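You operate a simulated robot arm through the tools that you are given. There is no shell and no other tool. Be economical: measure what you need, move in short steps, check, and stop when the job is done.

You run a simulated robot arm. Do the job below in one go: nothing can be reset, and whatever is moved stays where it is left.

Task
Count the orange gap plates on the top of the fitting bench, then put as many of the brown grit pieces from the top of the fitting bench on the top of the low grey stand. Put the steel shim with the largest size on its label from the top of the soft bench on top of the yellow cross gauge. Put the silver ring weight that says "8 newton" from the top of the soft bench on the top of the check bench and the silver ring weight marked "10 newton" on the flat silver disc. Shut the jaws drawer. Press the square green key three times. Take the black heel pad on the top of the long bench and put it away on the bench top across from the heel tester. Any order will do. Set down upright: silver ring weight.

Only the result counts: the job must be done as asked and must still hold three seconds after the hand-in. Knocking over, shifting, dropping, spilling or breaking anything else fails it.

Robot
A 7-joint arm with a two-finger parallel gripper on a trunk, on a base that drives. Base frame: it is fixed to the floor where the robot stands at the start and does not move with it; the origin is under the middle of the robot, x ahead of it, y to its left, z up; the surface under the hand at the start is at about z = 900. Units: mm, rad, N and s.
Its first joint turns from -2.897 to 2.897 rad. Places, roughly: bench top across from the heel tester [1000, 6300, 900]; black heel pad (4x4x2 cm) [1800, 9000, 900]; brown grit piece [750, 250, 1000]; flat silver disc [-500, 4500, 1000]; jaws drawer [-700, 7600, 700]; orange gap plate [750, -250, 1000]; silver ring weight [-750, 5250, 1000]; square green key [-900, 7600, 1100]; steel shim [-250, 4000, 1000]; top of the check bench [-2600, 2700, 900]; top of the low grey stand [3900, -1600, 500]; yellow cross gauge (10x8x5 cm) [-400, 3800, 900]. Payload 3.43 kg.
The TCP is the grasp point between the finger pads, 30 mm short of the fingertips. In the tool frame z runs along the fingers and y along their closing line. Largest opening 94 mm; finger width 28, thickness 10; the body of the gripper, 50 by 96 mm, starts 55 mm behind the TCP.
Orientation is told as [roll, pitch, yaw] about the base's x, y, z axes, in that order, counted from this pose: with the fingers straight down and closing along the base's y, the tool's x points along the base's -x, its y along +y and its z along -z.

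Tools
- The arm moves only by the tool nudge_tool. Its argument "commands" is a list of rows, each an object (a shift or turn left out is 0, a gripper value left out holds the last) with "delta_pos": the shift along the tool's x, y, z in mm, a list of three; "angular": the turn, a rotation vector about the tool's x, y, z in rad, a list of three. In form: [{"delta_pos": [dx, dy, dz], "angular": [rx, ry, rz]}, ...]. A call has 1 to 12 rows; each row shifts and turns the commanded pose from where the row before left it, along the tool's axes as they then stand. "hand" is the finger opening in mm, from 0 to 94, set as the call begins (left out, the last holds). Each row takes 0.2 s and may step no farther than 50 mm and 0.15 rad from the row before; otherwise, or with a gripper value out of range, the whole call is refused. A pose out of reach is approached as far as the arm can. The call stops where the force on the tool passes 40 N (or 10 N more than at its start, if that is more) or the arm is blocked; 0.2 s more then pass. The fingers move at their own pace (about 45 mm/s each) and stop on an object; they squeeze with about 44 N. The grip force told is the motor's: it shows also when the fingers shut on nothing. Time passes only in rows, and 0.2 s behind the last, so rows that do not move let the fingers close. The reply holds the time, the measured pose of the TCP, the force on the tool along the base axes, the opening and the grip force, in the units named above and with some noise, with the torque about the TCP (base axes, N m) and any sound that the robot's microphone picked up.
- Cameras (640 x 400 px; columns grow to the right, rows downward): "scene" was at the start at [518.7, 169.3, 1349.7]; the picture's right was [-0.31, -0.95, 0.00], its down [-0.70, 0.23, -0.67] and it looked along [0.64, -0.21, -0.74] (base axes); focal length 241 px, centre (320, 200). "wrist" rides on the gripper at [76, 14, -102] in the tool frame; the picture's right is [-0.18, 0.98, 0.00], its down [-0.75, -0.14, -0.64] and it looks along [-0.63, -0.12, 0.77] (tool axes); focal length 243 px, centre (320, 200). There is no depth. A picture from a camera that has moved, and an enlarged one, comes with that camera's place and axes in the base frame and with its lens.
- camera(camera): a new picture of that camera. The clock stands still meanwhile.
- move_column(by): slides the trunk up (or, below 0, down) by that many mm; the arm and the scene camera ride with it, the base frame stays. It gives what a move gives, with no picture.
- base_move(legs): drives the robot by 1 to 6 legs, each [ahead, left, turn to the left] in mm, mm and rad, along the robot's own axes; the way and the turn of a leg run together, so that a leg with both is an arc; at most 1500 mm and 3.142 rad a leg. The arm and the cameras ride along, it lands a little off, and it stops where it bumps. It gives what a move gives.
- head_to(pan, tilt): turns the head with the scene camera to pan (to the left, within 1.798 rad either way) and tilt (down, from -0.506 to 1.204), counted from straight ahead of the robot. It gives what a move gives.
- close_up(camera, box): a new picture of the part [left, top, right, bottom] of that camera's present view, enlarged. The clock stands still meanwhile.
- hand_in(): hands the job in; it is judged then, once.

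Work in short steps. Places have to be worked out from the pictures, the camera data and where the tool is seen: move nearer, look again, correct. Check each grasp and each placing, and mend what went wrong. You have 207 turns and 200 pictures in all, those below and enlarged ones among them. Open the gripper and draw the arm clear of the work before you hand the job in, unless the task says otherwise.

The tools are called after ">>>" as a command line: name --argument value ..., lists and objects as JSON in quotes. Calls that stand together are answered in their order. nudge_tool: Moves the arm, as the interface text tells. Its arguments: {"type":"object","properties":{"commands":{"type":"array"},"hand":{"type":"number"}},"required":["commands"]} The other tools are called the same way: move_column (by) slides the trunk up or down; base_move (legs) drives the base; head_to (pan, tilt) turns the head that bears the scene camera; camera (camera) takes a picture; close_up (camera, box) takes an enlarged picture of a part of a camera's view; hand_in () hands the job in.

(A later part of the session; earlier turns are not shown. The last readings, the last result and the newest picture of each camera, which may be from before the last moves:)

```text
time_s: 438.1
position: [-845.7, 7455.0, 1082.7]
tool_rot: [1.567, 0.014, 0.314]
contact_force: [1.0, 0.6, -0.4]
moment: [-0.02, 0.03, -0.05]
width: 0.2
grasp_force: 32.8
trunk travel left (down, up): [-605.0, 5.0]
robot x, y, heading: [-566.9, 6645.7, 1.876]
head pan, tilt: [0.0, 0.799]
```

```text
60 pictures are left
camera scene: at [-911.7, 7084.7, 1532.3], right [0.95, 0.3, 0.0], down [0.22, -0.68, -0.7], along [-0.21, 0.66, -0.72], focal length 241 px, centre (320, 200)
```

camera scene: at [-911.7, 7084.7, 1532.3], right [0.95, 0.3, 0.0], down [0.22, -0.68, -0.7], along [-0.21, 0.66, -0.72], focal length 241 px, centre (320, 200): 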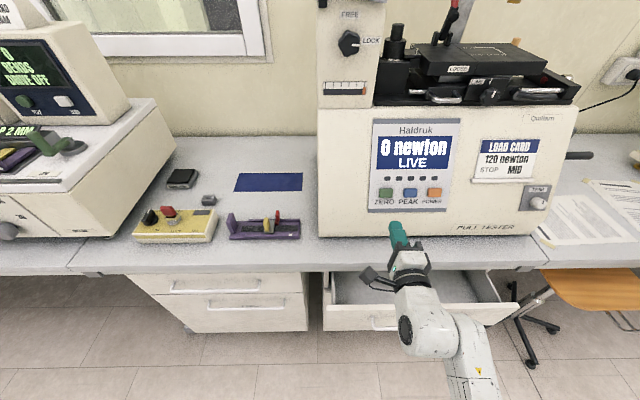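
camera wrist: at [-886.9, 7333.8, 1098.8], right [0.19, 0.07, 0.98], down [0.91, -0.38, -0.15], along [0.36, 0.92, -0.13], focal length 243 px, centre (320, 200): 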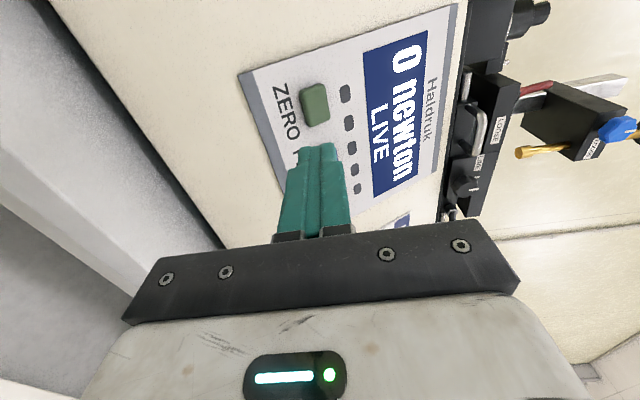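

The tool's axis already points at the key. Advance 75 mm and check.

>>> nudge_tool --commands '[{"delta_pos": [0, -4, 30]}, {"delta_pos": [0, 0, 30]}, {"delta_pos": [0, 0, 15]}]'

>>> camera --camera "wrist"

>>> close_up --camera "scene" --box '[340, 140, 480, 260]'

```text
time_s: 438.9
position: [-869.0, 7526.6, 1079.5]
tool_rot: [1.566, 0.017, 0.313]
contact_force: [-0.1, 0.1, 0.2]
moment: [0.0, 0.0, -0.02]
width: 0.2
grasp_force: 33.3
trunk travel left (down, up): [-605.0, 5.0]
robot x, y, heading: [-569.0, 6646.9, 1.879]
head pan, tilt: [0.0, 0.799]
```

```text
59 pictures are left
camera wrist: at [-909.5, 7405.8, 1094.6], right [0.19, 0.07, 0.98], down [0.91, -0.38, -0.15], along [0.36, 0.92, -0.13], focal length 243 px, centre (320, 200)
```

wrist: 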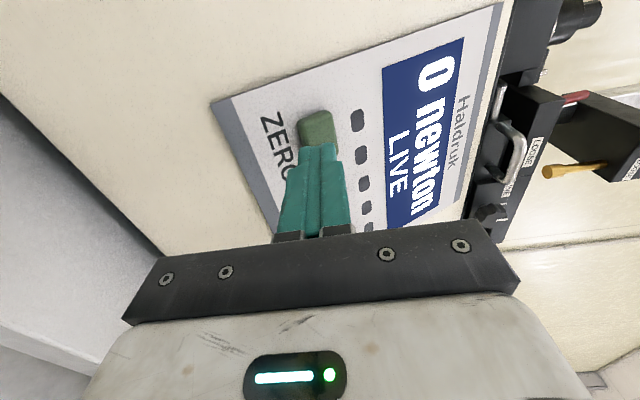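

```text
3.33 times, centred on (410, 200) of scene
camera zoom: at [-912.0, 7084.7, 1532.2], right [0.95, 0.3, 0.0], down [0.22, -0.68, -0.7], along [-0.21, 0.66, -0.72], focal length 805 px, centre (20, 200)
```

zoom: 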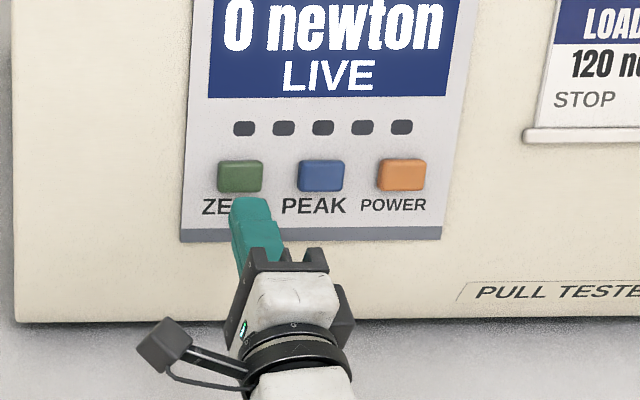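

Shift 8 mm left, then press slowly in 3 mm steps watching force/sound.

>>> nudge_tool --commands '[{"delta_pos": [8, 0, 0]}, {"delta_pos": [0, 0, 6]}, {"delta_pos": [0, 0, 4]}, {"delta_pos": [0, 0, 3]}, {"delta_pos": [0, 0, 3]}, {"delta_pos": [0, 0, 3]}, {"delta_pos": [0, 0, 3]}]'

>>> camera --camera "wrist"

```text
time_s: 440.5
position: [-884.6, 7545.7, 1078.4]
tool_rot: [1.567, 0.013, 0.315]
contact_force: [0.3, 0.7, 0.0]
moment: [-0.02, 0.04, 0.03]
width: 0.3
grasp_force: 32.8
trunk travel left (down, up): [-605.0, 5.0]
robot x, y, heading: [-568.8, 6645.9, 1.88]
head pan, tilt: [0.0, 0.799]
```

```text
57 pictures are left
camera wrist: at [-924.1, 7423.2, 1094.6], right [0.19, 0.07, 0.98], down [0.91, -0.38, -0.15], along [0.36, 0.92, -0.13], focal length 243 px, centre (320, 200)
```

wrist: 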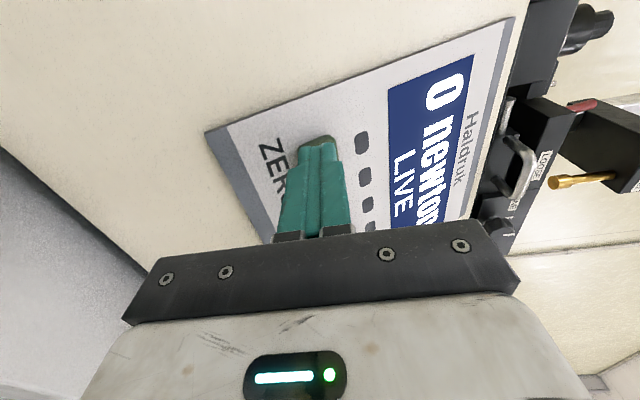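

Aligned with the key; continue in 2 mm steps.

>>> nudge_tool --commands '[{"delta_pos": [0, 0, 2]}, {"delta_pos": [0, 0, 2]}, {"delta_pos": [0, 0, 2]}, {"delta_pos": [0, 0, 2]}]'

```text
time_s: 441.5
position: [-886.4, 7552.0, 1077.8]
tool_rot: [1.569, 0.014, 0.315]
contact_force: [2.4, -11.3, 1.3]
moment: [-0.07, 0.01, -0.01]
width: 0.2
grasp_force: 32.3
trunk travel left (down, up): [-605.0, 5.0]
robot x, y, heading: [-565.2, 6646.1, 1.881]
head pan, tilt: [0.0, 0.799]
heard: click
```

Click — one press. Retract 15 mm to release.

>>> nudge_tool --commands '[{"delta_pos": [0, 0, -8]}, {"delta_pos": [0, 0, -7]}, {}]'

>>> nudge_tool --commands '[{"delta_pos": [0, 0, 7]}, {"delta_pos": [0, 0, 4]}, {"delta_pos": [0, 0, 2]}, {"delta_pos": [0, 0, 2]}]'

```text
time_s: 442.3
position: [-880.6, 7537.7, 1077.0]
tool_rot: [1.565, 0.014, 0.314]
contact_force: [-0.8, -0.2, -0.7]
moment: [0.02, -0.01, -0.02]
width: 0.1
grasp_force: 33.6
trunk travel left (down, up): [-605.0, 5.0]
robot x, y, heading: [-566.1, 6651.1, 1.879]
head pan, tilt: [0.0, 0.799]
```

```text
time_s: 443.3
position: [-884.5, 7551.5, 1076.9]
tool_rot: [1.567, 0.014, 0.311]
contact_force: [6.7, -13.8, -2.1]
moment: [-0.21, -0.03, -0.04]
width: 0.1
grasp_force: 33.4
trunk travel left (down, up): [-605.0, 5.0]
robot x, y, heading: [-566.4, 6648.2, 1.88]
head pan, tilt: [0.0, 0.799]
heard: click
```

Second click. Release and press the third time.

>>> nudge_tool --commands '[{"delta_pos": [0, 0, -8]}, {"delta_pos": [0, 0, -7]}, {}]'

>>> nudge_tool --commands '[{"delta_pos": [0, 0, 7]}, {"delta_pos": [0, 0, 4]}, {"delta_pos": [0, 0, 2]}, {"delta_pos": [0, 0, 2]}]'

>>> nudge_tool --commands '[{"delta_pos": [0, 0, -15]}, {"delta_pos": [0, 0, -40]}, {"delta_pos": [0, 0, -40]}, {"delta_pos": [0, 0, -40]}]'

>>> camera --camera "scene"

```text
time_s: 444.1
position: [-880.9, 7538.2, 1077.0]
tool_rot: [1.569, 0.015, 0.314]
contact_force: [-0.5, -0.4, 0.1]
moment: [-0.01, -0.02, -0.01]
width: 0.1
grasp_force: 32.9
trunk travel left (down, up): [-605.0, 5.0]
robot x, y, heading: [-566.3, 6647.6, 1.88]
head pan, tilt: [0.0, 0.799]
```

```text
time_s: 445.1
position: [-885.3, 7551.4, 1078.6]
tool_rot: [1.566, 0.013, 0.314]
contact_force: [4.4, -12.4, -0.6]
moment: [-0.12, -0.06, -0.04]
width: 0.1
grasp_force: 32.9
trunk travel left (down, up): [-605.0, 5.0]
robot x, y, heading: [-570.3, 6650.5, 1.878]
head pan, tilt: [0.0, 0.799]
heard: click
```

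```text
time_s: 446.3
position: [-746.7, 7464.7, 1102.5]
tool_rot: [1.614, 0.065, 0.077]
contact_force: [-0.6, 0.3, 0.2]
moment: [-0.01, -0.01, -0.03]
width: 0.2
grasp_force: 33.4
trunk travel left (down, up): [-605.0, 5.0]
robot x, y, heading: [-568.1, 6649.5, 1.878]
head pan, tilt: [0.0, 0.799]
stopped in row 4: the arm was blocked; the commanded pose is now the measured one
```

```text
56 pictures are left
camera scene: at [-912.0, 7084.8, 1532.2], right [0.95, 0.3, 0.0], down [0.22, -0.68, -0.7], along [-0.21, 0.66, -0.72], focal length 241 px, centre (320, 200)
```

scene: 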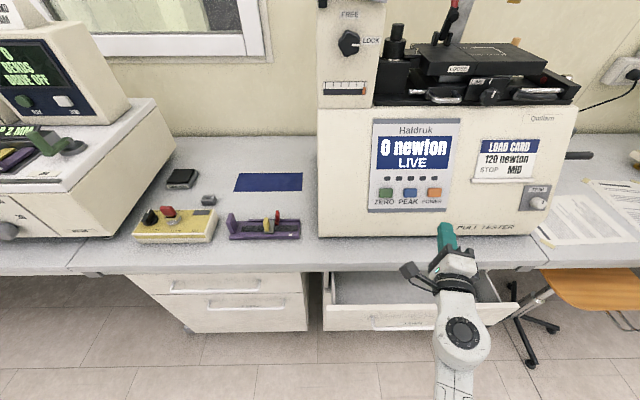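

Three clicks heard. The arm drifted near a joint limit but hit nothing. Back the base off, align with the drawer, straighten yaw, and lower the trunk.

>>> base_move --legs '[[-220, 0, 0], [0, -60, 0]]'

>>> nudge_tool --commands '[{"angular": [0.02, 0.115, 0]}, {"angular": [0.02, 0.115, 0]}]'

>>> move_column --by -358

>>> camera --camera "wrist"

>>> camera --camera "scene"

```text
time_s: 448.6
position: [-620.4, 7269.0, 1102.8]
tool_rot: [1.612, 0.065, 0.077]
contact_force: [-0.4, 1.0, -0.7]
moment: [-0.01, -0.02, 0.0]
width: 0.0
grasp_force: 33.1
trunk travel left (down, up): [-605.0, 5.0]
robot x, y, heading: [-443.2, 6449.4, 1.881]
head pan, tilt: [0.0, 0.799]
```

```text
time_s: 449.2
position: [-621.9, 7269.6, 1102.0]
tool_rot: [1.586, 0.057, 0.309]
contact_force: [-0.3, 0.4, 0.7]
moment: [0.01, 0.05, 0.0]
width: 0.0
grasp_force: 32.8
trunk travel left (down, up): [-605.0, 5.0]
robot x, y, heading: [-443.4, 6452.7, 1.884]
head pan, tilt: [0.0, 0.799]
```

```text
time_s: 452.6
position: [-620.8, 7268.3, 745.0]
tool_rot: [1.587, 0.059, 0.309]
contact_force: [0.1, -0.4, 1.1]
moment: [0.01, -0.01, -0.02]
width: 0.1
grasp_force: 33.2
trunk travel left (down, up): [-247.0, 363.0]
robot x, y, heading: [-438.2, 6452.1, 1.882]
head pan, tilt: [0.0, 0.799]
```

```text
55 pictures are left
camera wrist: at [-661.6, 7147.6, 762.3], right [0.23, 0.06, 0.97], down [0.9, -0.39, -0.19], along [0.36, 0.92, -0.14], focal length 243 px, centre (320, 200)
```

wrist: 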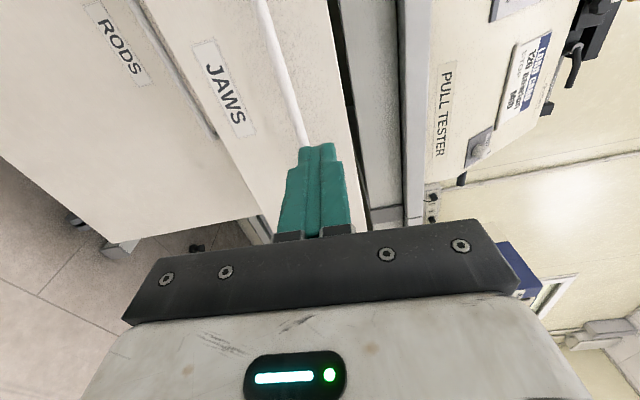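

```text
54 pictures are left
camera scene: at [-786.0, 6888.8, 1174.4], right [0.95, 0.31, 0.0], down [0.22, -0.68, -0.7], along [-0.21, 0.66, -0.72], focal length 241 px, centre (320, 200)
```

scene: 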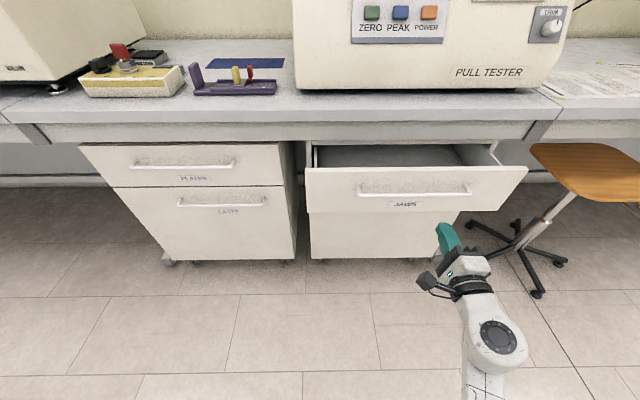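

Tip is at z≈745, between the handle and the top edge of the JAWS face. Move base 100 forward, then push with the arm.

>>> base_move --legs '[[100, 0, 0]]'

>>> nudge_tool --commands '[{"delta_pos": [0, 0, 20]}, {"delta_pos": [0, 0, 20]}, {"delta_pos": [0, 0, 15]}, {"delta_pos": [0, 0, 15]}, {"delta_pos": [0, 0, 15]}, {"delta_pos": [0, 0, 15]}]'

>>> camera --camera "scene"

```text
time_s: 453.8
position: [-652.1, 7367.5, 745.8]
tool_rot: [1.586, 0.057, 0.307]
contact_force: [0.1, 0.1, 0.3]
moment: [-0.01, -0.01, 0.01]
width: 0.0
grasp_force: 34.0
trunk travel left (down, up): [-247.0, 363.0]
robot x, y, heading: [-473.1, 6552.4, 1.882]
head pan, tilt: [0.0, 0.799]
```

```text
time_s: 455.2
position: [-682.6, 7462.3, 747.1]
tool_rot: [1.588, 0.058, 0.307]
contact_force: [0.8, 0.3, -0.5]
moment: [0.0, -0.01, -0.02]
width: 0.0
grasp_force: 32.9
trunk travel left (down, up): [-247.0, 363.0]
robot x, y, heading: [-475.9, 6551.4, 1.879]
head pan, tilt: [0.0, 0.799]
```

```text
53 pictures are left
camera scene: at [-817.7, 6986.8, 1174.4], right [0.95, 0.31, 0.0], down [0.22, -0.68, -0.7], along [-0.21, 0.66, -0.72], focal length 241 px, centre (320, 200)
```

scene: 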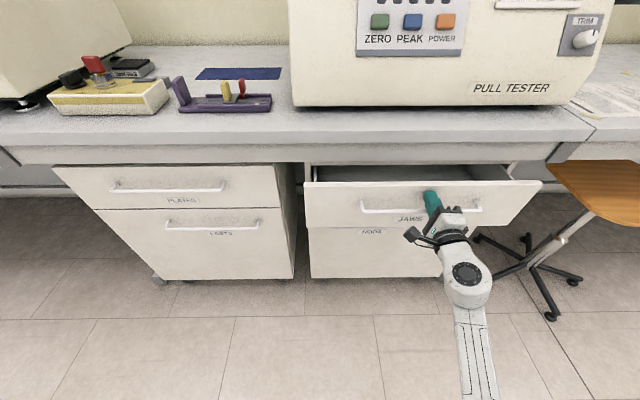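

Continue pushing forward.

>>> nudge_tool --commands '[{"delta_pos": [0, 0, 15]}, {"delta_pos": [0, 0, 15]}, {"delta_pos": [0, 0, 15]}, {"delta_pos": [0, 0, 15]}]'

>>> camera --camera "wrist"

>>> close_up --camera "scene" --box '[290, 140, 560, 290]'

```text
time_s: 456.2
position: [-700.0, 7519.7, 745.7]
tool_rot: [1.588, 0.059, 0.308]
contact_force: [-0.2, -0.9, -0.1]
moment: [-0.02, -0.03, 0.0]
width: 0.0
grasp_force: 33.0
trunk travel left (down, up): [-247.0, 363.0]
robot x, y, heading: [-472.0, 6553.5, 1.882]
head pan, tilt: [0.0, 0.799]
```

```text
52 pictures are left
camera wrist: at [-740.5, 7398.2, 764.1], right [0.23, 0.06, 0.97], down [0.9, -0.39, -0.19], along [0.36, 0.92, -0.14], focal length 243 px, centre (320, 200)
```

wrist: 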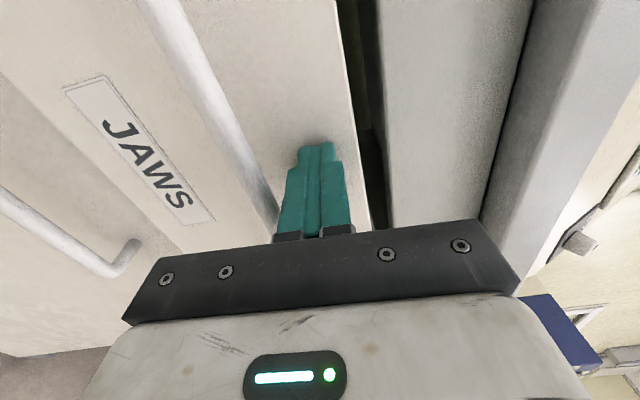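

```text
2.37 times, centred on (425, 215) of scene
camera zoom: at [-817.5, 6987.0, 1174.3], right [0.95, 0.31, 0.0], down [0.22, -0.68, -0.7], along [-0.21, 0.66, -0.72], focal length 572 px, centre (71, 164)
```

zoom: 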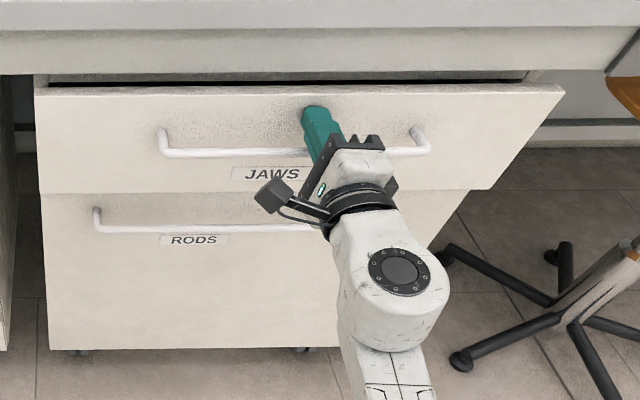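

The drawer is closing. Keep pushing; if out of reach I'll use the base.

>>> nudge_tool --commands '[{"delta_pos": [0, 0, 10]}, {"delta_pos": [0, 0, 10]}, {"delta_pos": [0, 0, 10]}, {"delta_pos": [0, 0, 10]}, {"delta_pos": [0, 0, 10]}]'

>>> close_up --camera "scene" --box '[290, 140, 560, 290]'

```text
time_s: 456.9
position: [-709.3, 7541.6, 752.3]
tool_rot: [1.581, 0.065, 0.304]
contact_force: [2.6, -4.8, 0.3]
moment: [0.02, -0.04, 0.04]
width: 0.0
grasp_force: 32.8
out of reach, approached as far as the arm can: row 3
trunk travel left (down, up): [-247.0, 363.0]
robot x, y, heading: [-475.4, 6549.5, 1.88]
head pan, tilt: [0.0, 0.799]
stopped in row 3: the force on the tool passed its limit at 63 N (the readings are from after the stop); the commanded pose is now the measured one
```

```text
2.37 times, centred on (425, 215) of scene
camera zoom: at [-817.2, 6986.7, 1174.4], right [0.95, 0.31, 0.0], down [0.22, -0.68, -0.7], along [-0.21, 0.66, -0.72], focal length 572 px, centre (71, 164)
```

zoom: 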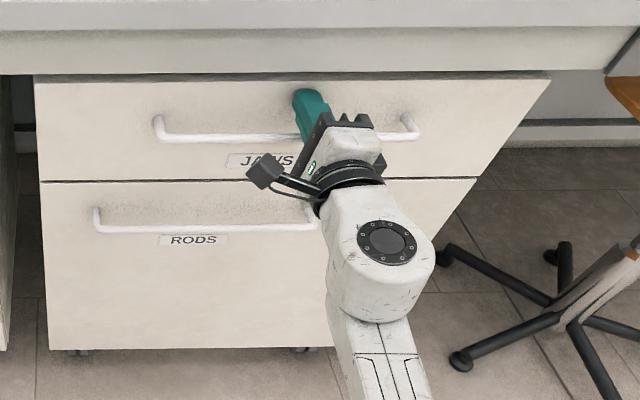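

Flush with the RODS face and a hard stop: the drawer is shut. Back away, raise the trunk, and turn the tool down again.

>>> base_move --legs '[[-450, 0, 0]]'

>>> move_column --by 330

>>> nudge_tool --commands '[{"delta_pos": [0, 0, -45]}, {"delta_pos": [0, 0, -45]}, {"angular": [0.143, 0, 0]}, {"angular": [0.143, 0, 0]}, {"angular": [0.143, 0, 0]}, {"angular": [0.143, 0, 0]}, {"angular": [0.143, 0, 0]}, {"angular": [0.143, 0, 0]}, {"angular": [0.143, 0, 0]}, {"angular": [0.143, 0, 0]}, {"angular": [0.143, 0, 0]}]'

>>> nudge_tool --commands '[{"angular": [0.143, 0, 0]}, {"angular": [0.143, 0, 0]}]'

>>> camera --camera "scene"

```text
time_s: 459.7
position: [-573.2, 7109.3, 751.1]
tool_rot: [1.581, 0.065, 0.308]
contact_force: [1.0, 0.1, -0.2]
moment: [0.01, -0.02, 0.0]
width: 0.0
grasp_force: 32.4
trunk travel left (down, up): [-247.0, 363.0]
robot x, y, heading: [-333.6, 6119.6, 1.879]
head pan, tilt: [0.0, 0.799]
```

```text
time_s: 462.9
position: [-574.0, 7109.5, 1082.3]
tool_rot: [1.582, 0.064, 0.307]
contact_force: [-0.2, -0.1, 0.7]
moment: [0.01, 0.01, 0.0]
width: 0.2
grasp_force: 32.9
trunk travel left (down, up): [-577.0, 33.0]
robot x, y, heading: [-334.0, 6118.0, 1.881]
head pan, tilt: [0.0, 0.799]
```

```text
time_s: 465.3
position: [-545.5, 7022.9, 1080.5]
tool_rot: [0.293, 0.064, 0.306]
contact_force: [-0.2, 0.0, 0.5]
moment: [0.01, 0.02, 0.0]
width: 0.0
grasp_force: 33.4
trunk travel left (down, up): [-577.0, 33.0]
robot x, y, heading: [-337.0, 6120.5, 1.878]
head pan, tilt: [0.0, 0.799]
```

```text
time_s: 465.9
position: [-544.9, 7023.1, 1081.7]
tool_rot: [0.004, 0.064, 0.306]
contact_force: [-0.2, -0.4, 0.2]
moment: [0.01, 0.01, 0.01]
width: 0.0
grasp_force: 32.9
trunk travel left (down, up): [-577.0, 33.0]
robot x, y, heading: [-334.4, 6117.8, 1.876]
head pan, tilt: [0.0, 0.799]
```

```text
49 pictures are left
camera scene: at [-678.9, 6555.6, 1504.2], right [0.95, 0.3, 0.0], down [0.22, -0.68, -0.7], along [-0.21, 0.66, -0.72], focal length 241 px, centre (320, 200)
```

scene: 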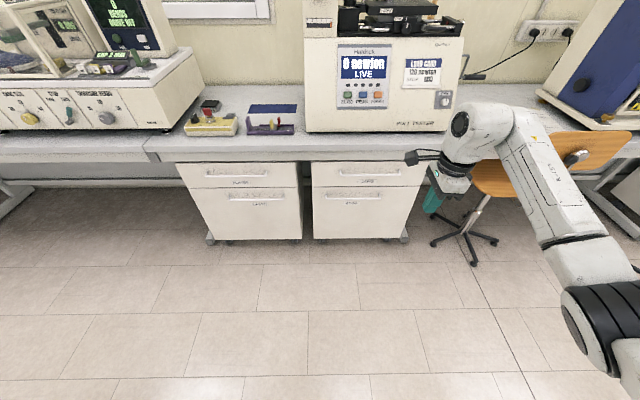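

Drawer shut confirmed. Straighten and retract the tool, then look right toward the middle bench and the long bench.

>>> nudge_tool --commands '[{"angular": [0, -0.064, 0]}, {"delta_pos": [0, -45, 0]}, {"delta_pos": [0, -45, 0]}, {"delta_pos": [0, -45, 0]}, {"delta_pos": [0, -45, -20]}, {"delta_pos": [0, -45, -20]}, {"delta_pos": [0, -40, -25]}, {"delta_pos": [0, -40, -25]}]'

>>> base_move --legs '[[0, -400, 0], [0, 0, -1.571]]'

>>> head_to --pan 0.3 --tilt 0.4

>>> camera --camera "scene"

```text
time_s: 467.7
position: [-454.0, 6730.4, 1169.7]
tool_rot: [0.008, 0.0, 0.306]
contact_force: [0.1, -0.2, 0.8]
moment: [-0.01, -0.01, 0.0]
width: 0.0
grasp_force: 33.2
trunk travel left (down, up): [-577.0, 33.0]
robot x, y, heading: [-332.7, 6119.7, 1.884]
head pan, tilt: [0.0, 0.799]
```

```text
time_s: 474.1
position: [665.4, 6354.2, 1169.9]
tool_rot: [0.01, 0.0, -1.275]
contact_force: [-0.6, -0.6, 0.3]
moment: [-0.02, 0.02, -0.02]
width: 0.1
grasp_force: 33.1
trunk travel left (down, up): [-577.0, 33.0]
robot x, y, heading: [51.4, 6242.8, 0.299]
head pan, tilt: [0.0, 0.799]
```

```text
time_s: 475.0
position: [666.3, 6354.1, 1171.0]
tool_rot: [0.01, -0.001, -1.275]
contact_force: [0.3, -0.8, 0.5]
moment: [-0.01, 0.01, -0.01]
width: 0.1
grasp_force: 33.1
trunk travel left (down, up): [-577.0, 33.0]
robot x, y, heading: [51.2, 6240.7, 0.297]
head pan, tilt: [0.3, 0.4]
```

```text
48 pictures are left
camera scene: at [494.7, 6609.8, 1539.3], right [0.56, -0.83, 0.0], down [-0.32, -0.22, -0.92], along [0.76, 0.52, -0.39], focal length 241 px, centre (320, 200)
```

scene: 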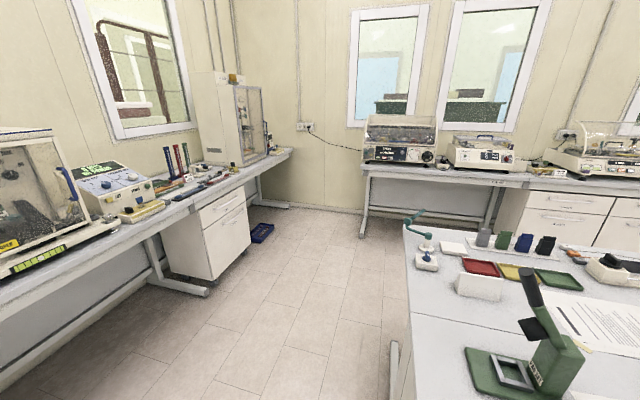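

The long bench is the north wall bench (pad around px (195,165)). Zoom there, and look at the destination bench with its labels.

>>> close_up --camera "scene" --box '[60, 110, 280, 240]'

>>> head_to --pan -0.3 --tilt 0.75

>>> camera --camera "scene"

```text
2.91 times, centred on (170, 175) of scene
camera zoom: at [494.7, 6609.8, 1539.3], right [0.56, -0.83, 0.0], down [-0.32, -0.22, -0.92], along [0.76, 0.52, -0.39], focal length 702 px, centre (756, 273)
```

zoom: 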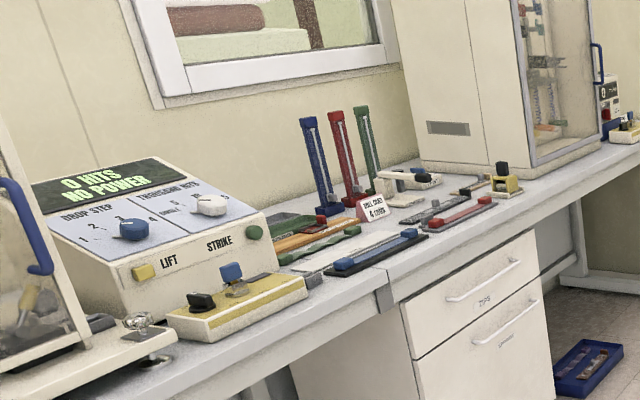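

```text
time_s: 476.0
position: [666.0, 6354.2, 1170.3]
tool_rot: [0.01, 0.001, -1.277]
contact_force: [-0.8, -0.7, 0.2]
moment: [-0.03, 0.0, 0.03]
width: 0.2
grasp_force: 32.7
trunk travel left (down, up): [-577.0, 33.0]
robot x, y, heading: [49.8, 6242.3, 0.297]
head pan, tilt: [-0.3, 0.75]
```

```text
46 pictures are left
camera scene: at [501.0, 6557.5, 1508.4], right [0.0, -1.0, 0.0], down [-0.68, 0.0, -0.73], along [0.73, 0.0, -0.68], focal length 241 px, centre (320, 200)
```

scene: 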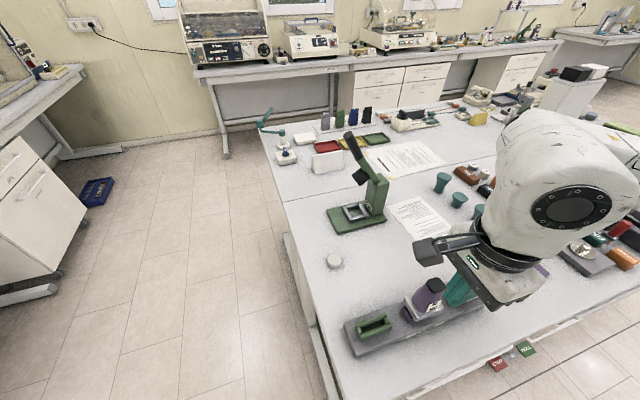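

The destination bench is the middle bench's west half; a free spot is about (870,6370). Now drive to the north bench to find the heel pad.

>>> base_move --legs '[[0, 720, 0.009], [1200, 0, 0], [700, 0, 0], [0, 0, 1.571]]'

>>> head_to --pan 0.0 --tilt 0.6

>>> camera --camera "scene"

```text
time_s: 492.9
position: [1548.9, 8135.0, 1171.9]
tool_rot: [0.011, -0.001, 0.276]
contact_force: [0.4, -0.2, 0.2]
moment: [-0.01, -0.03, -0.03]
width: 0.1
grasp_force: 33.1
trunk travel left (down, up): [-577.0, 33.0]
robot x, y, heading: [1648.5, 7515.9, 1.851]
head pan, tilt: [-0.3, 0.75]
```

```text
time_s: 493.7
position: [1550.0, 8134.3, 1170.0]
tool_rot: [0.009, 0.0, 0.276]
contact_force: [0.3, 0.9, -0.2]
moment: [0.0, 0.02, 0.01]
width: 0.0
grasp_force: 32.5
trunk travel left (down, up): [-577.0, 33.0]
robot x, y, heading: [1648.6, 7518.3, 1.85]
head pan, tilt: [0.0, 0.6]
```

```text
45 pictures are left
camera scene: at [1317.1, 7972.5, 1521.2], right [0.96, 0.28, 0.0], down [0.16, -0.54, -0.82], along [-0.23, 0.79, -0.57], focal length 241 px, centre (320, 200)
```

scene: 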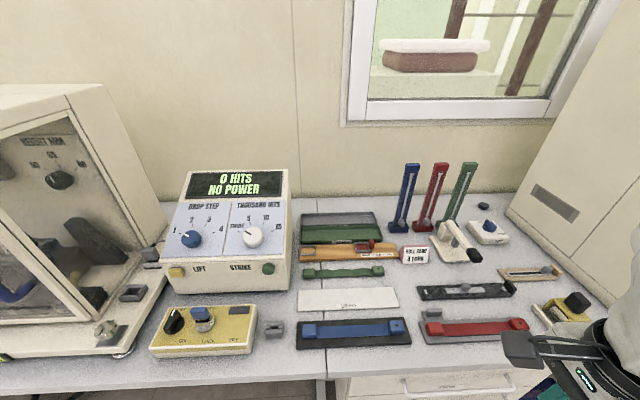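

A black piece at (484,206) computes to ≈(1763,8982), matching the heel pad. Zoom.

>>> close_up --camera "scene" --box '[430, 180, 530, 260]'

```text
5.00 times, centred on (480, 220) of scene
camera zoom: at [1317.1, 7972.5, 1521.2], right [0.96, 0.28, 0.0], down [0.16, -0.54, -0.82], along [-0.23, 0.79, -0.57], focal length 1207 px, centre (-480, 100)
```

zoom: 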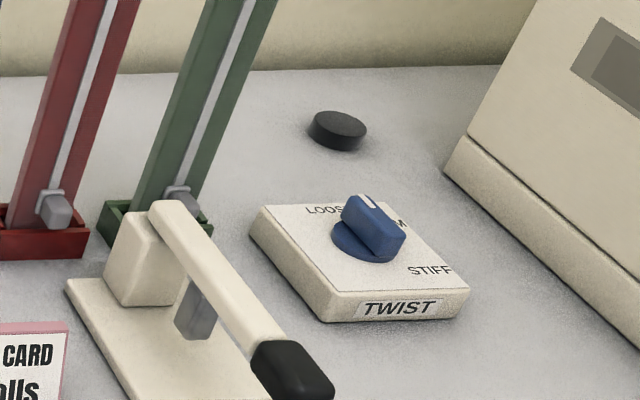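

Pad (a ~40 mm black disc) is at ≈(1759,8973), close to a tall machine on its right. I'll come from the left: raise the arm, strafe right 315 and advance.

>>> nudge_tool --commands '[{"delta_pos": [0, 0, -45]}, {"delta_pos": [0, 0, -45]}]' --hand 60

>>> base_move --legs '[[0, -315, 0.029], [440, 0, 0]]'

>>> head_to --pan 0.0 --tilt 0.75

>>> camera --camera "scene"

```text
time_s: 494.3
position: [1549.3, 8133.1, 1260.4]
tool_rot: [0.009, -0.001, 0.275]
contact_force: [-0.5, -0.3, -1.1]
moment: [0.0, 0.01, -0.02]
width: 50.1
grasp_force: 0.0
trunk travel left (down, up): [-577.0, 33.0]
robot x, y, heading: [1649.3, 7519.5, 1.856]
head pan, tilt: [0.0, 0.6]
```

```text
time_s: 498.0
position: [1738.8, 8496.5, 1258.2]
tool_rot: [0.008, -0.003, 0.312]
contact_force: [-0.5, 0.0, 0.6]
moment: [0.02, -0.04, -0.01]
width: 59.9
grasp_force: 0.0
trunk travel left (down, up): [-577.0, 33.0]
robot x, y, heading: [1855.5, 7893.1, 1.885]
head pan, tilt: [0.0, 0.6]
stopped in leg 2: the robot was blocked; the commanded pose is now the measured one
```

```text
time_s: 498.7
position: [1739.6, 8495.9, 1259.2]
tool_rot: [0.006, -0.003, 0.309]
contact_force: [0.2, 0.7, 0.1]
moment: [-0.03, -0.01, -0.02]
width: 60.1
grasp_force: 0.1
trunk travel left (down, up): [-577.0, 33.0]
robot x, y, heading: [1859.0, 7888.9, 1.886]
head pan, tilt: [0.0, 0.75]
```

```text
43 pictures are left
camera scene: at [1509.3, 8327.4, 1509.3], right [0.95, 0.31, 0.0], down [0.21, -0.65, -0.73], along [-0.22, 0.7, -0.68], focal length 241 px, centre (320, 200)
```

scene: 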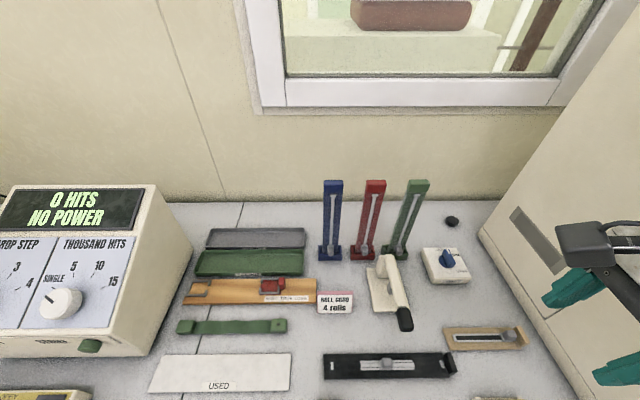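

The base is blocked about 460 mm from the bench edge (drawer pedestal probably). Look down to see what blocks.

>>> head_to --pan -0.2 --tilt 1.2

>>> camera --camera "scene"

>>> camera --camera "wrist"

```text
time_s: 499.6
position: [1738.8, 8495.5, 1258.2]
tool_rot: [0.006, -0.002, 0.307]
contact_force: [0.9, 0.1, 0.1]
moment: [-0.01, 0.0, -0.05]
width: 60.2
grasp_force: 0.0
trunk travel left (down, up): [-577.0, 33.0]
robot x, y, heading: [1856.9, 7891.9, 1.885]
head pan, tilt: [-0.201, 1.201]
```

```text
42 pictures are left
camera scene: at [1528.7, 8304.3, 1477.5], right [0.99, 0.11, 0.0], down [0.1, -0.92, -0.37], along [-0.04, 0.36, -0.93], focal length 241 px, centre (320, 200)
```

scene: 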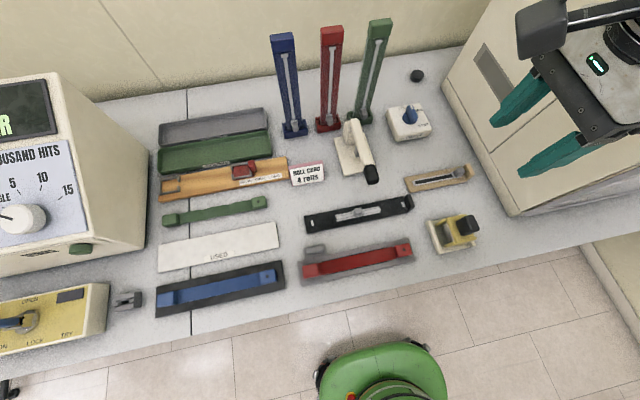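

```text
41 pictures are left
camera wrist: at [1661.9, 8484.7, 1361.3], right [-0.12, 0.99, 0.01], down [0.76, 0.09, 0.64], along [0.64, 0.08, -0.77], focal length 243 px, centre (320, 200)
```

wrist: 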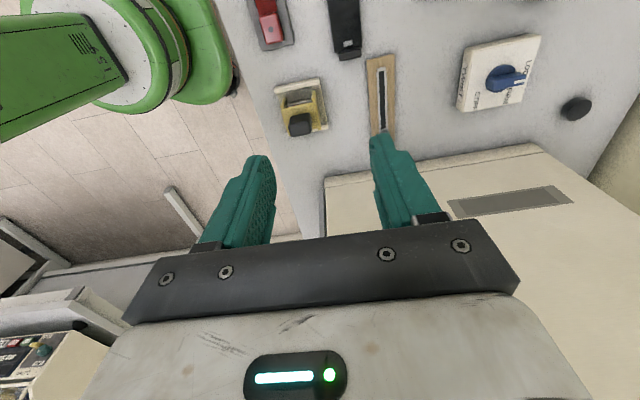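

Machine face is ~90 mm right of the pad, and straight-down reach is short, so I'll use a forward-tilted grasp with fingers closing left-right. First rotate the tool yaw by −1.57 (camera forward).

>>> nudge_tool --commands '[{"angular": [0, 0, 0.143]}, {"angular": [0, 0, 0.143]}, {"angular": [0, 0, 0.143]}, {"angular": [0, 0, 0.143]}, {"angular": [0, 0, 0.143]}, {"angular": [0, 0, 0.143]}, {"angular": [0, 0, 0.143]}, {"angular": [0, 0, 0.143]}, {"angular": [0, 0, 0.143]}, {"angular": [0, 0, 0.143]}, {"angular": [0, 0, 0.141]}]'

```text
time_s: 502.0
position: [1742.7, 8500.0, 1256.3]
tool_rot: [0.0, 0.005, -1.264]
contact_force: [0.2, 0.3, 0.0]
moment: [0.0, 0.0, 0.02]
width: 59.9
grasp_force: 0.1
trunk travel left (down, up): [-577.0, 33.0]
robot x, y, heading: [1859.0, 7896.1, 1.88]
head pan, tilt: [-0.201, 1.201]
```

Yaw worked. Now tilt 0.65 rad forward, shift right to n≈3015 and forward at height, then look.

>>> nudge_tool --commands '[{"angular": [0, 0.13, 0]}, {"angular": [0, 0.13, 0]}, {"angular": [0, 0.13, 0]}, {"angular": [0, 0.13, 0]}, {"angular": [0, 0.13, 0]}, {"delta_pos": [0, 40, 0]}, {"delta_pos": [0, 40, 0]}, {"delta_pos": [0, 40, 0]}, {"delta_pos": [0, 42, 0]}]'

>>> nudge_tool --commands '[{"delta_pos": [33, 0, 25]}, {"delta_pos": [33, 0, 25]}, {"delta_pos": [33, 0, 25]}, {"delta_pos": [33, 0, 25]}, {"delta_pos": [33, 0, 25]}, {"delta_pos": [33, 0, 25]}, {"delta_pos": [33, 0, 25]}, {"delta_pos": [33, 0, 25]}]'

>>> camera --camera "wrist"

>>> camera --camera "scene"

```text
time_s: 504.0
position: [1900.8, 8583.6, 1269.0]
tool_rot: [0.0, 0.653, -1.264]
contact_force: [-0.3, 0.2, 0.4]
moment: [-0.02, 0.0, 0.0]
width: 60.2
grasp_force: 0.1
out of reach, approached as far as the arm can: row 4, 5
trunk travel left (down, up): [-577.0, 33.0]
robot x, y, heading: [1858.4, 7892.3, 1.888]
head pan, tilt: [-0.201, 1.201]
```

```text
time_s: 504.9
position: [1830.1, 8564.6, 1258.2]
tool_rot: [-0.176, 0.646, -1.385]
contact_force: [-5.2, 1.1, 0.1]
moment: [-0.07, -0.27, -0.13]
width: 59.9
grasp_force: 0.1
trunk travel left (down, up): [-577.0, 33.0]
robot x, y, heading: [1903.5, 7831.1, 1.754]
head pan, tilt: [-0.201, 1.201]
stopped in row 4: the arm was blocked; the commanded pose is now the measured one
```

```text
40 pictures are left
camera wrist: at [1861.7, 8570.5, 1383.1], right [0.96, 0.13, -0.25], down [0.16, -0.98, 0.07], along [-0.23, -0.11, -0.97], focal length 243 px, centre (320, 200)
```

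wrist: 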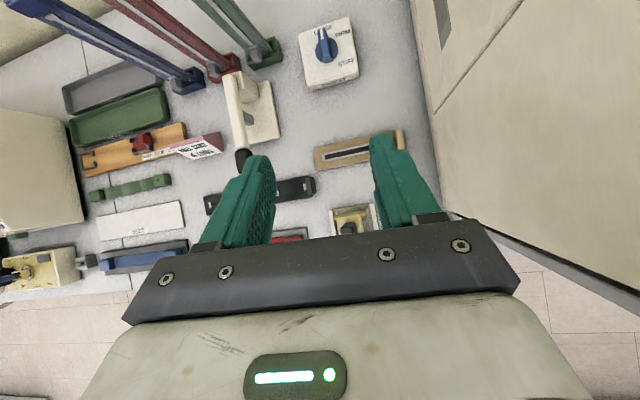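

```text
39 pictures are left
camera scene: at [1446.4, 8125.8, 1490.8], right [0.99, -0.02, 0.12], down [0.04, -0.89, -0.46], along [0.12, 0.46, -0.88], focal length 241 px, centre (320, 200)
```

scene: 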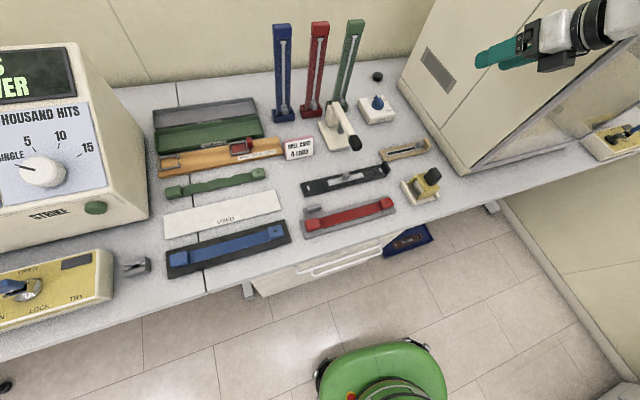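

The arm got blocked by the tall machine and the robot was nudged/tilted. Retreat the tool to the left right away.

>>> nudge_tool --commands '[{"delta_pos": [0, -20, 0]}, {"delta_pos": [0, -30, 0]}, {"delta_pos": [0, -40, 0]}, {"delta_pos": [0, -40, 0]}]'

>>> camera --camera "scene"

```text
time_s: 505.2
position: [1764.8, 8533.2, 1206.0]
tool_rot: [-0.383, 0.502, -1.367]
contact_force: [0.7, 0.9, 2.3]
moment: [-0.08, 0.0, 0.05]
width: 59.9
grasp_force: 0.0
trunk travel left (down, up): [-577.0, 33.0]
robot x, y, heading: [1922.1, 7799.7, 1.699]
head pan, tilt: [-0.201, 1.201]
stopped in row 1: the arm was blocked; the commanded pose is now the measured one
```

```text
38 pictures are left
camera scene: at [1444.7, 8096.9, 1487.7], right [0.99, -0.07, 0.15], down [0.01, -0.88, -0.47], along [0.16, 0.47, -0.87], focal length 241 px, centre (320, 200)
```

scene: 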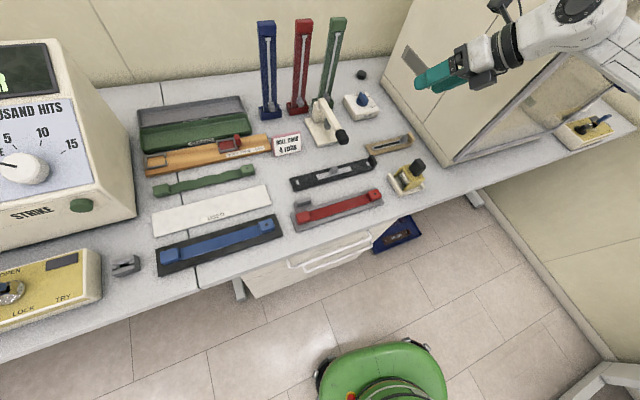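

The robot is still leaning against contact; back the base off to free it.

>>> base_move --legs '[[-150, 60, 0]]'

>>> camera --camera "scene"

```text
time_s: 506.0
position: [1680.1, 8587.1, 1140.5]
tool_rot: [-0.947, 0.356, -1.188]
contact_force: [2.0, -1.2, 2.2]
moment: [0.05, -0.08, -0.1]
width: 59.8
grasp_force: 0.1
trunk travel left (down, up): [-577.0, 33.0]
robot x, y, heading: [1897.3, 7808.0, 1.771]
head pan, tilt: [-0.201, 1.201]
stopped in leg 1: the robot was blocked; the commanded pose is now the measured one
```

```text
37 pictures are left
camera scene: at [1515.9, 8163.1, 1489.0], right [1.0, 0.0, 0.07], down [0.03, -0.91, -0.42], along [0.06, 0.42, -0.9], focal length 241 px, centre (320, 200)
```

scene: 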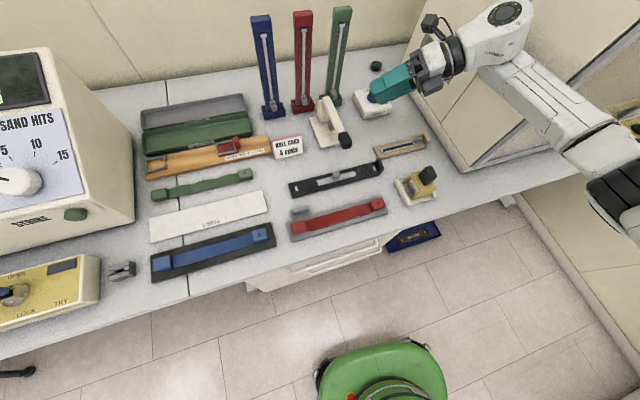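

Let it settle with idle rows and read the state.

>>> nudge_tool --commands '[{}, {}]'

>>> camera --camera "scene"

```text
time_s: 506.3
position: [1648.7, 8682.6, 1073.4]
tool_rot: [-1.076, 0.328, -1.061]
contact_force: [-1.9, 3.8, -3.0]
moment: [-0.27, 0.18, 0.24]
width: 60.1
grasp_force: 0.2
trunk travel left (down, up): [-577.0, 33.0]
robot x, y, heading: [1867.0, 7841.5, 1.877]
head pan, tilt: [-0.201, 1.201]
stopped in row 1: the arm was blocked; the commanded pose is now the measured one
```

```text
36 pictures are left
camera scene: at [1542.2, 8265.7, 1475.7], right [0.99, 0.1, 0.0], down [0.09, -0.93, -0.36], along [-0.03, 0.36, -0.93], focal length 241 px, centre (320, 200)
```

scene: 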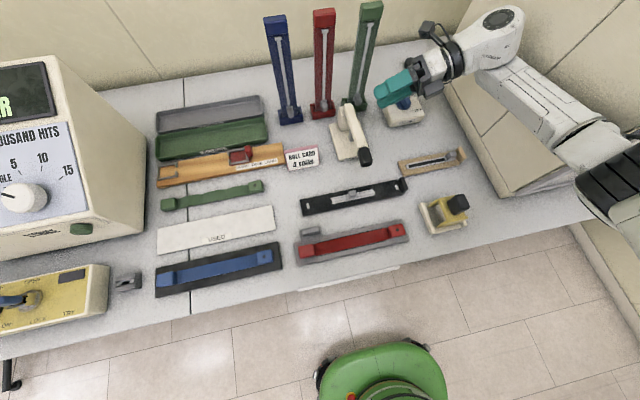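

The robot has righted itself, the arm's pose is twisted above the TWIST box. Check from the wrist camera before moving.

>>> camera --camera "wrist"

>>> close_up --camera "scene" --box '[320, 0, 640, 230]'

```text
35 pictures are left
camera wrist: at [1705.0, 8780.8, 1133.1], right [0.36, 0.32, -0.88], down [0.85, -0.5, 0.16], along [-0.39, -0.81, -0.45], focal length 243 px, centre (320, 200)
```

wrist: 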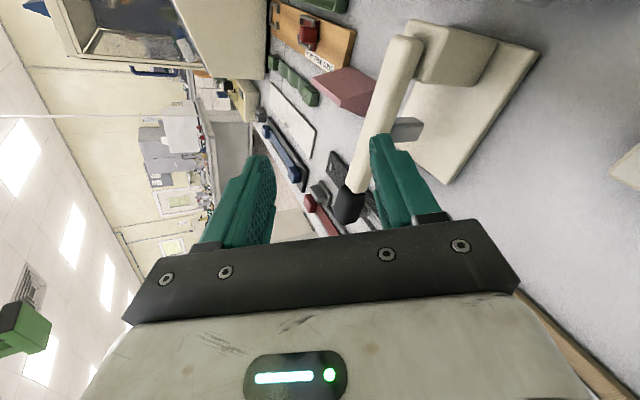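

```text
1.74 times, centred on (480, 115) of scene
camera zoom: at [1542.2, 8265.7, 1475.7], right [0.99, 0.1, 0.0], down [0.09, -0.93, -0.36], along [-0.03, 0.36, -0.93], focal length 420 px, centre (42, 348)
```

zoom: 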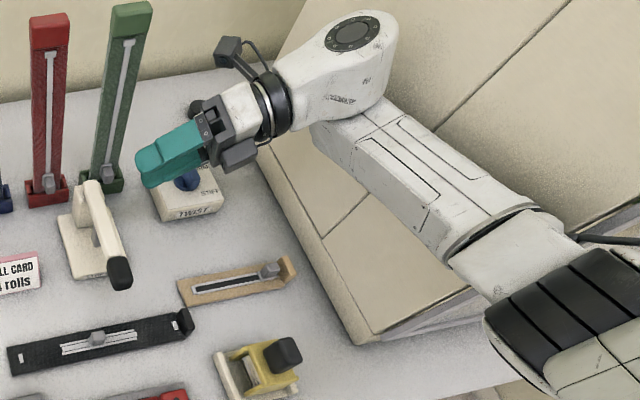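

Nothing has fallen. Back straight away from the bench 350 mm, which frees the elbow from the machine front.

>>> base_move --legs '[[-350, 0, 0]]'

>>> head_to --pan -0.2 --tilt 0.7

>>> camera --camera "scene"

```text
time_s: 508.6
position: [1808.2, 8317.8, 1086.2]
tool_rot: [-1.024, 0.312, -1.176]
contact_force: [-0.1, -1.0, -0.1]
moment: [-0.02, 0.0, 0.02]
width: 59.8
grasp_force: 0.1
trunk travel left (down, up): [-577.0, 33.0]
robot x, y, heading: [1968.1, 7481.6, 1.81]
head pan, tilt: [-0.201, 1.201]
```

```text
time_s: 509.5
position: [1807.7, 8317.6, 1087.2]
tool_rot: [-1.023, 0.311, -1.176]
contact_force: [0.1, -0.5, -0.3]
moment: [0.02, -0.01, -0.01]
width: 59.7
grasp_force: 0.0
trunk travel left (down, up): [-577.0, 33.0]
robot x, y, heading: [1970.8, 7477.6, 1.806]
head pan, tilt: [-0.201, 0.7]
```

```text
33 pictures are left
camera scene: at [1675.8, 7946.3, 1512.5], right [1.0, 0.04, 0.0], down [0.02, -0.64, -0.76], along [-0.03, 0.76, -0.64], focal length 241 px, centre (320, 200)
```

scene: 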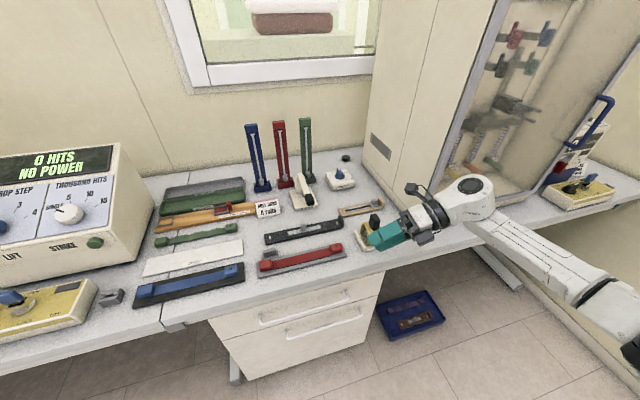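

Free and nothing displaced. Restore the tool to vertical here in open space.

>>> nudge_tool --commands '[{"angular": [-0.146, 0, 0]}, {"angular": [-0.146, 0, 0]}, {"angular": [-0.146, 0, 0]}, {"angular": [-0.146, 0, 0]}, {"angular": [-0.146, 0, 0]}, {"angular": [-0.146, 0, 0]}, {"angular": [-0.146, 0, 0]}, {"angular": [0, -0.1, 0]}, {"angular": [0, -0.1, 0]}, {"angular": [0, -0.11, 0]}]'

>>> camera --camera "scene"

```text
time_s: 511.7
position: [1808.8, 8317.7, 1086.8]
tool_rot: [-0.001, 0.001, -1.178]
contact_force: [-0.8, 0.8, 0.0]
moment: [0.03, 0.02, 0.03]
width: 60.0
grasp_force: 0.1
trunk travel left (down, up): [-577.0, 33.0]
robot x, y, heading: [1969.5, 7478.1, 1.804]
head pan, tilt: [-0.201, 0.7]
```

```text
32 pictures are left
camera scene: at [1675.9, 7946.4, 1512.5], right [1.0, 0.04, 0.0], down [0.02, -0.64, -0.76], along [-0.03, 0.76, -0.64], focal length 241 px, centre (320, 200)
```

scene: 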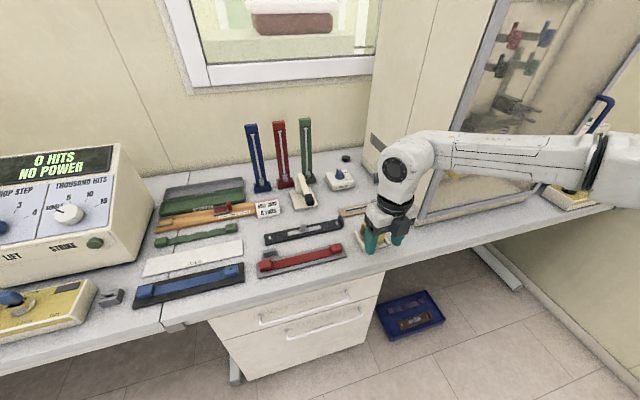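

The elbow sits out to the right, toward the machine. New plan: at a spot further left, extend and tilt the arm to its final shape, then only drive the base and lower the trunk. First strafe left 350.

>>> base_move --legs '[[0, 350, 0]]'

>>> nudge_tool --commands '[{"angular": [0, 0, 0.146]}, {"angular": [0, 0, 0.147]}, {"delta_pos": [0, 39, 0]}, {"delta_pos": [0, 38, 0]}, {"angular": [0, 0.14, 0]}, {"angular": [0, 0.14, 0]}, {"angular": [0, 0.14, 0]}, {"angular": [0, 0.14, 0]}, {"angular": [0, 0.14, 0]}]' --hand 56

>>> camera --camera "scene"

```text
time_s: 514.0
position: [1456.7, 8233.3, 1087.0]
tool_rot: [0.0, 0.002, -1.176]
contact_force: [0.0, 0.5, -0.2]
moment: [0.01, 0.0, 0.0]
width: 60.1
grasp_force: 0.0
trunk travel left (down, up): [-577.0, 33.0]
robot x, y, heading: [1620.5, 7397.0, 1.808]
head pan, tilt: [-0.201, 0.7]
```

```text
time_s: 516.0
position: [1531.8, 8240.8, 1087.3]
tool_rot: [-0.004, 0.703, -1.471]
contact_force: [-0.2, -0.4, 0.5]
moment: [0.0, -0.01, -0.01]
width: 56.1
grasp_force: 0.2
trunk travel left (down, up): [-577.0, 33.0]
robot x, y, heading: [1620.7, 7392.8, 1.809]
head pan, tilt: [-0.201, 0.7]
```

```text
31 pictures are left
camera scene: at [1324.1, 7861.1, 1512.6], right [1.0, 0.04, 0.0], down [0.02, -0.64, -0.76], along [-0.03, 0.76, -0.64], focal length 241 px, centre (320, 200)
```

scene: 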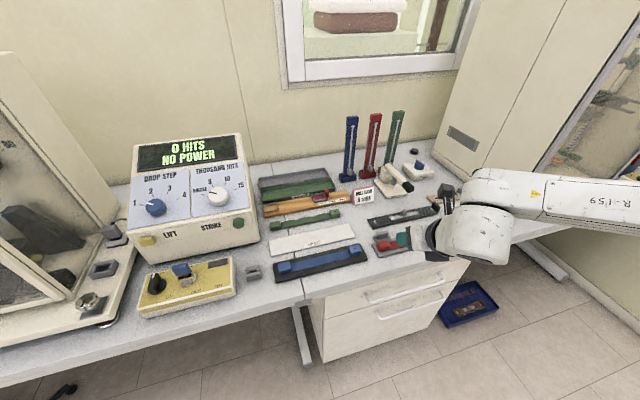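

Tilt succeeded. Extend 235 mm along the tilted forward direction at constant height.

>>> nudge_tool --commands '[{"delta_pos": [30, 0, 25.2]}, {"delta_pos": [30, 0, 25.2]}, {"delta_pos": [30, 0, 25.2]}, {"delta_pos": [30, 0, 25.2]}, {"delta_pos": [30, 0, 25.2]}, {"delta_pos": [30, 4, 25.2]}]'

>>> camera --camera "scene"

```text
time_s: 517.4
position: [1513.7, 8473.7, 1087.6]
tool_rot: [-0.001, 0.702, -1.468]
contact_force: [-0.1, -0.2, -0.1]
moment: [-0.03, -0.02, 0.01]
width: 56.0
grasp_force: 0.1
trunk travel left (down, up): [-577.0, 33.0]
robot x, y, heading: [1620.2, 7391.2, 1.806]
head pan, tilt: [-0.201, 0.7]
```

```text
30 pictures are left
camera scene: at [1324.2, 7861.2, 1512.5], right [1.0, 0.04, 0.0], down [0.02, -0.64, -0.76], along [-0.03, 0.76, -0.64], focal length 241 px, centre (320, 200)
```

scene: 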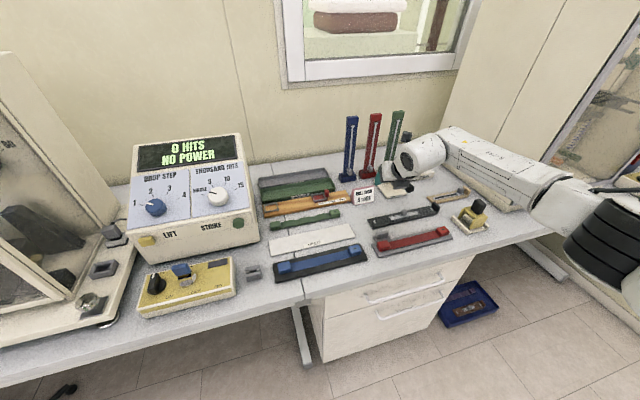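

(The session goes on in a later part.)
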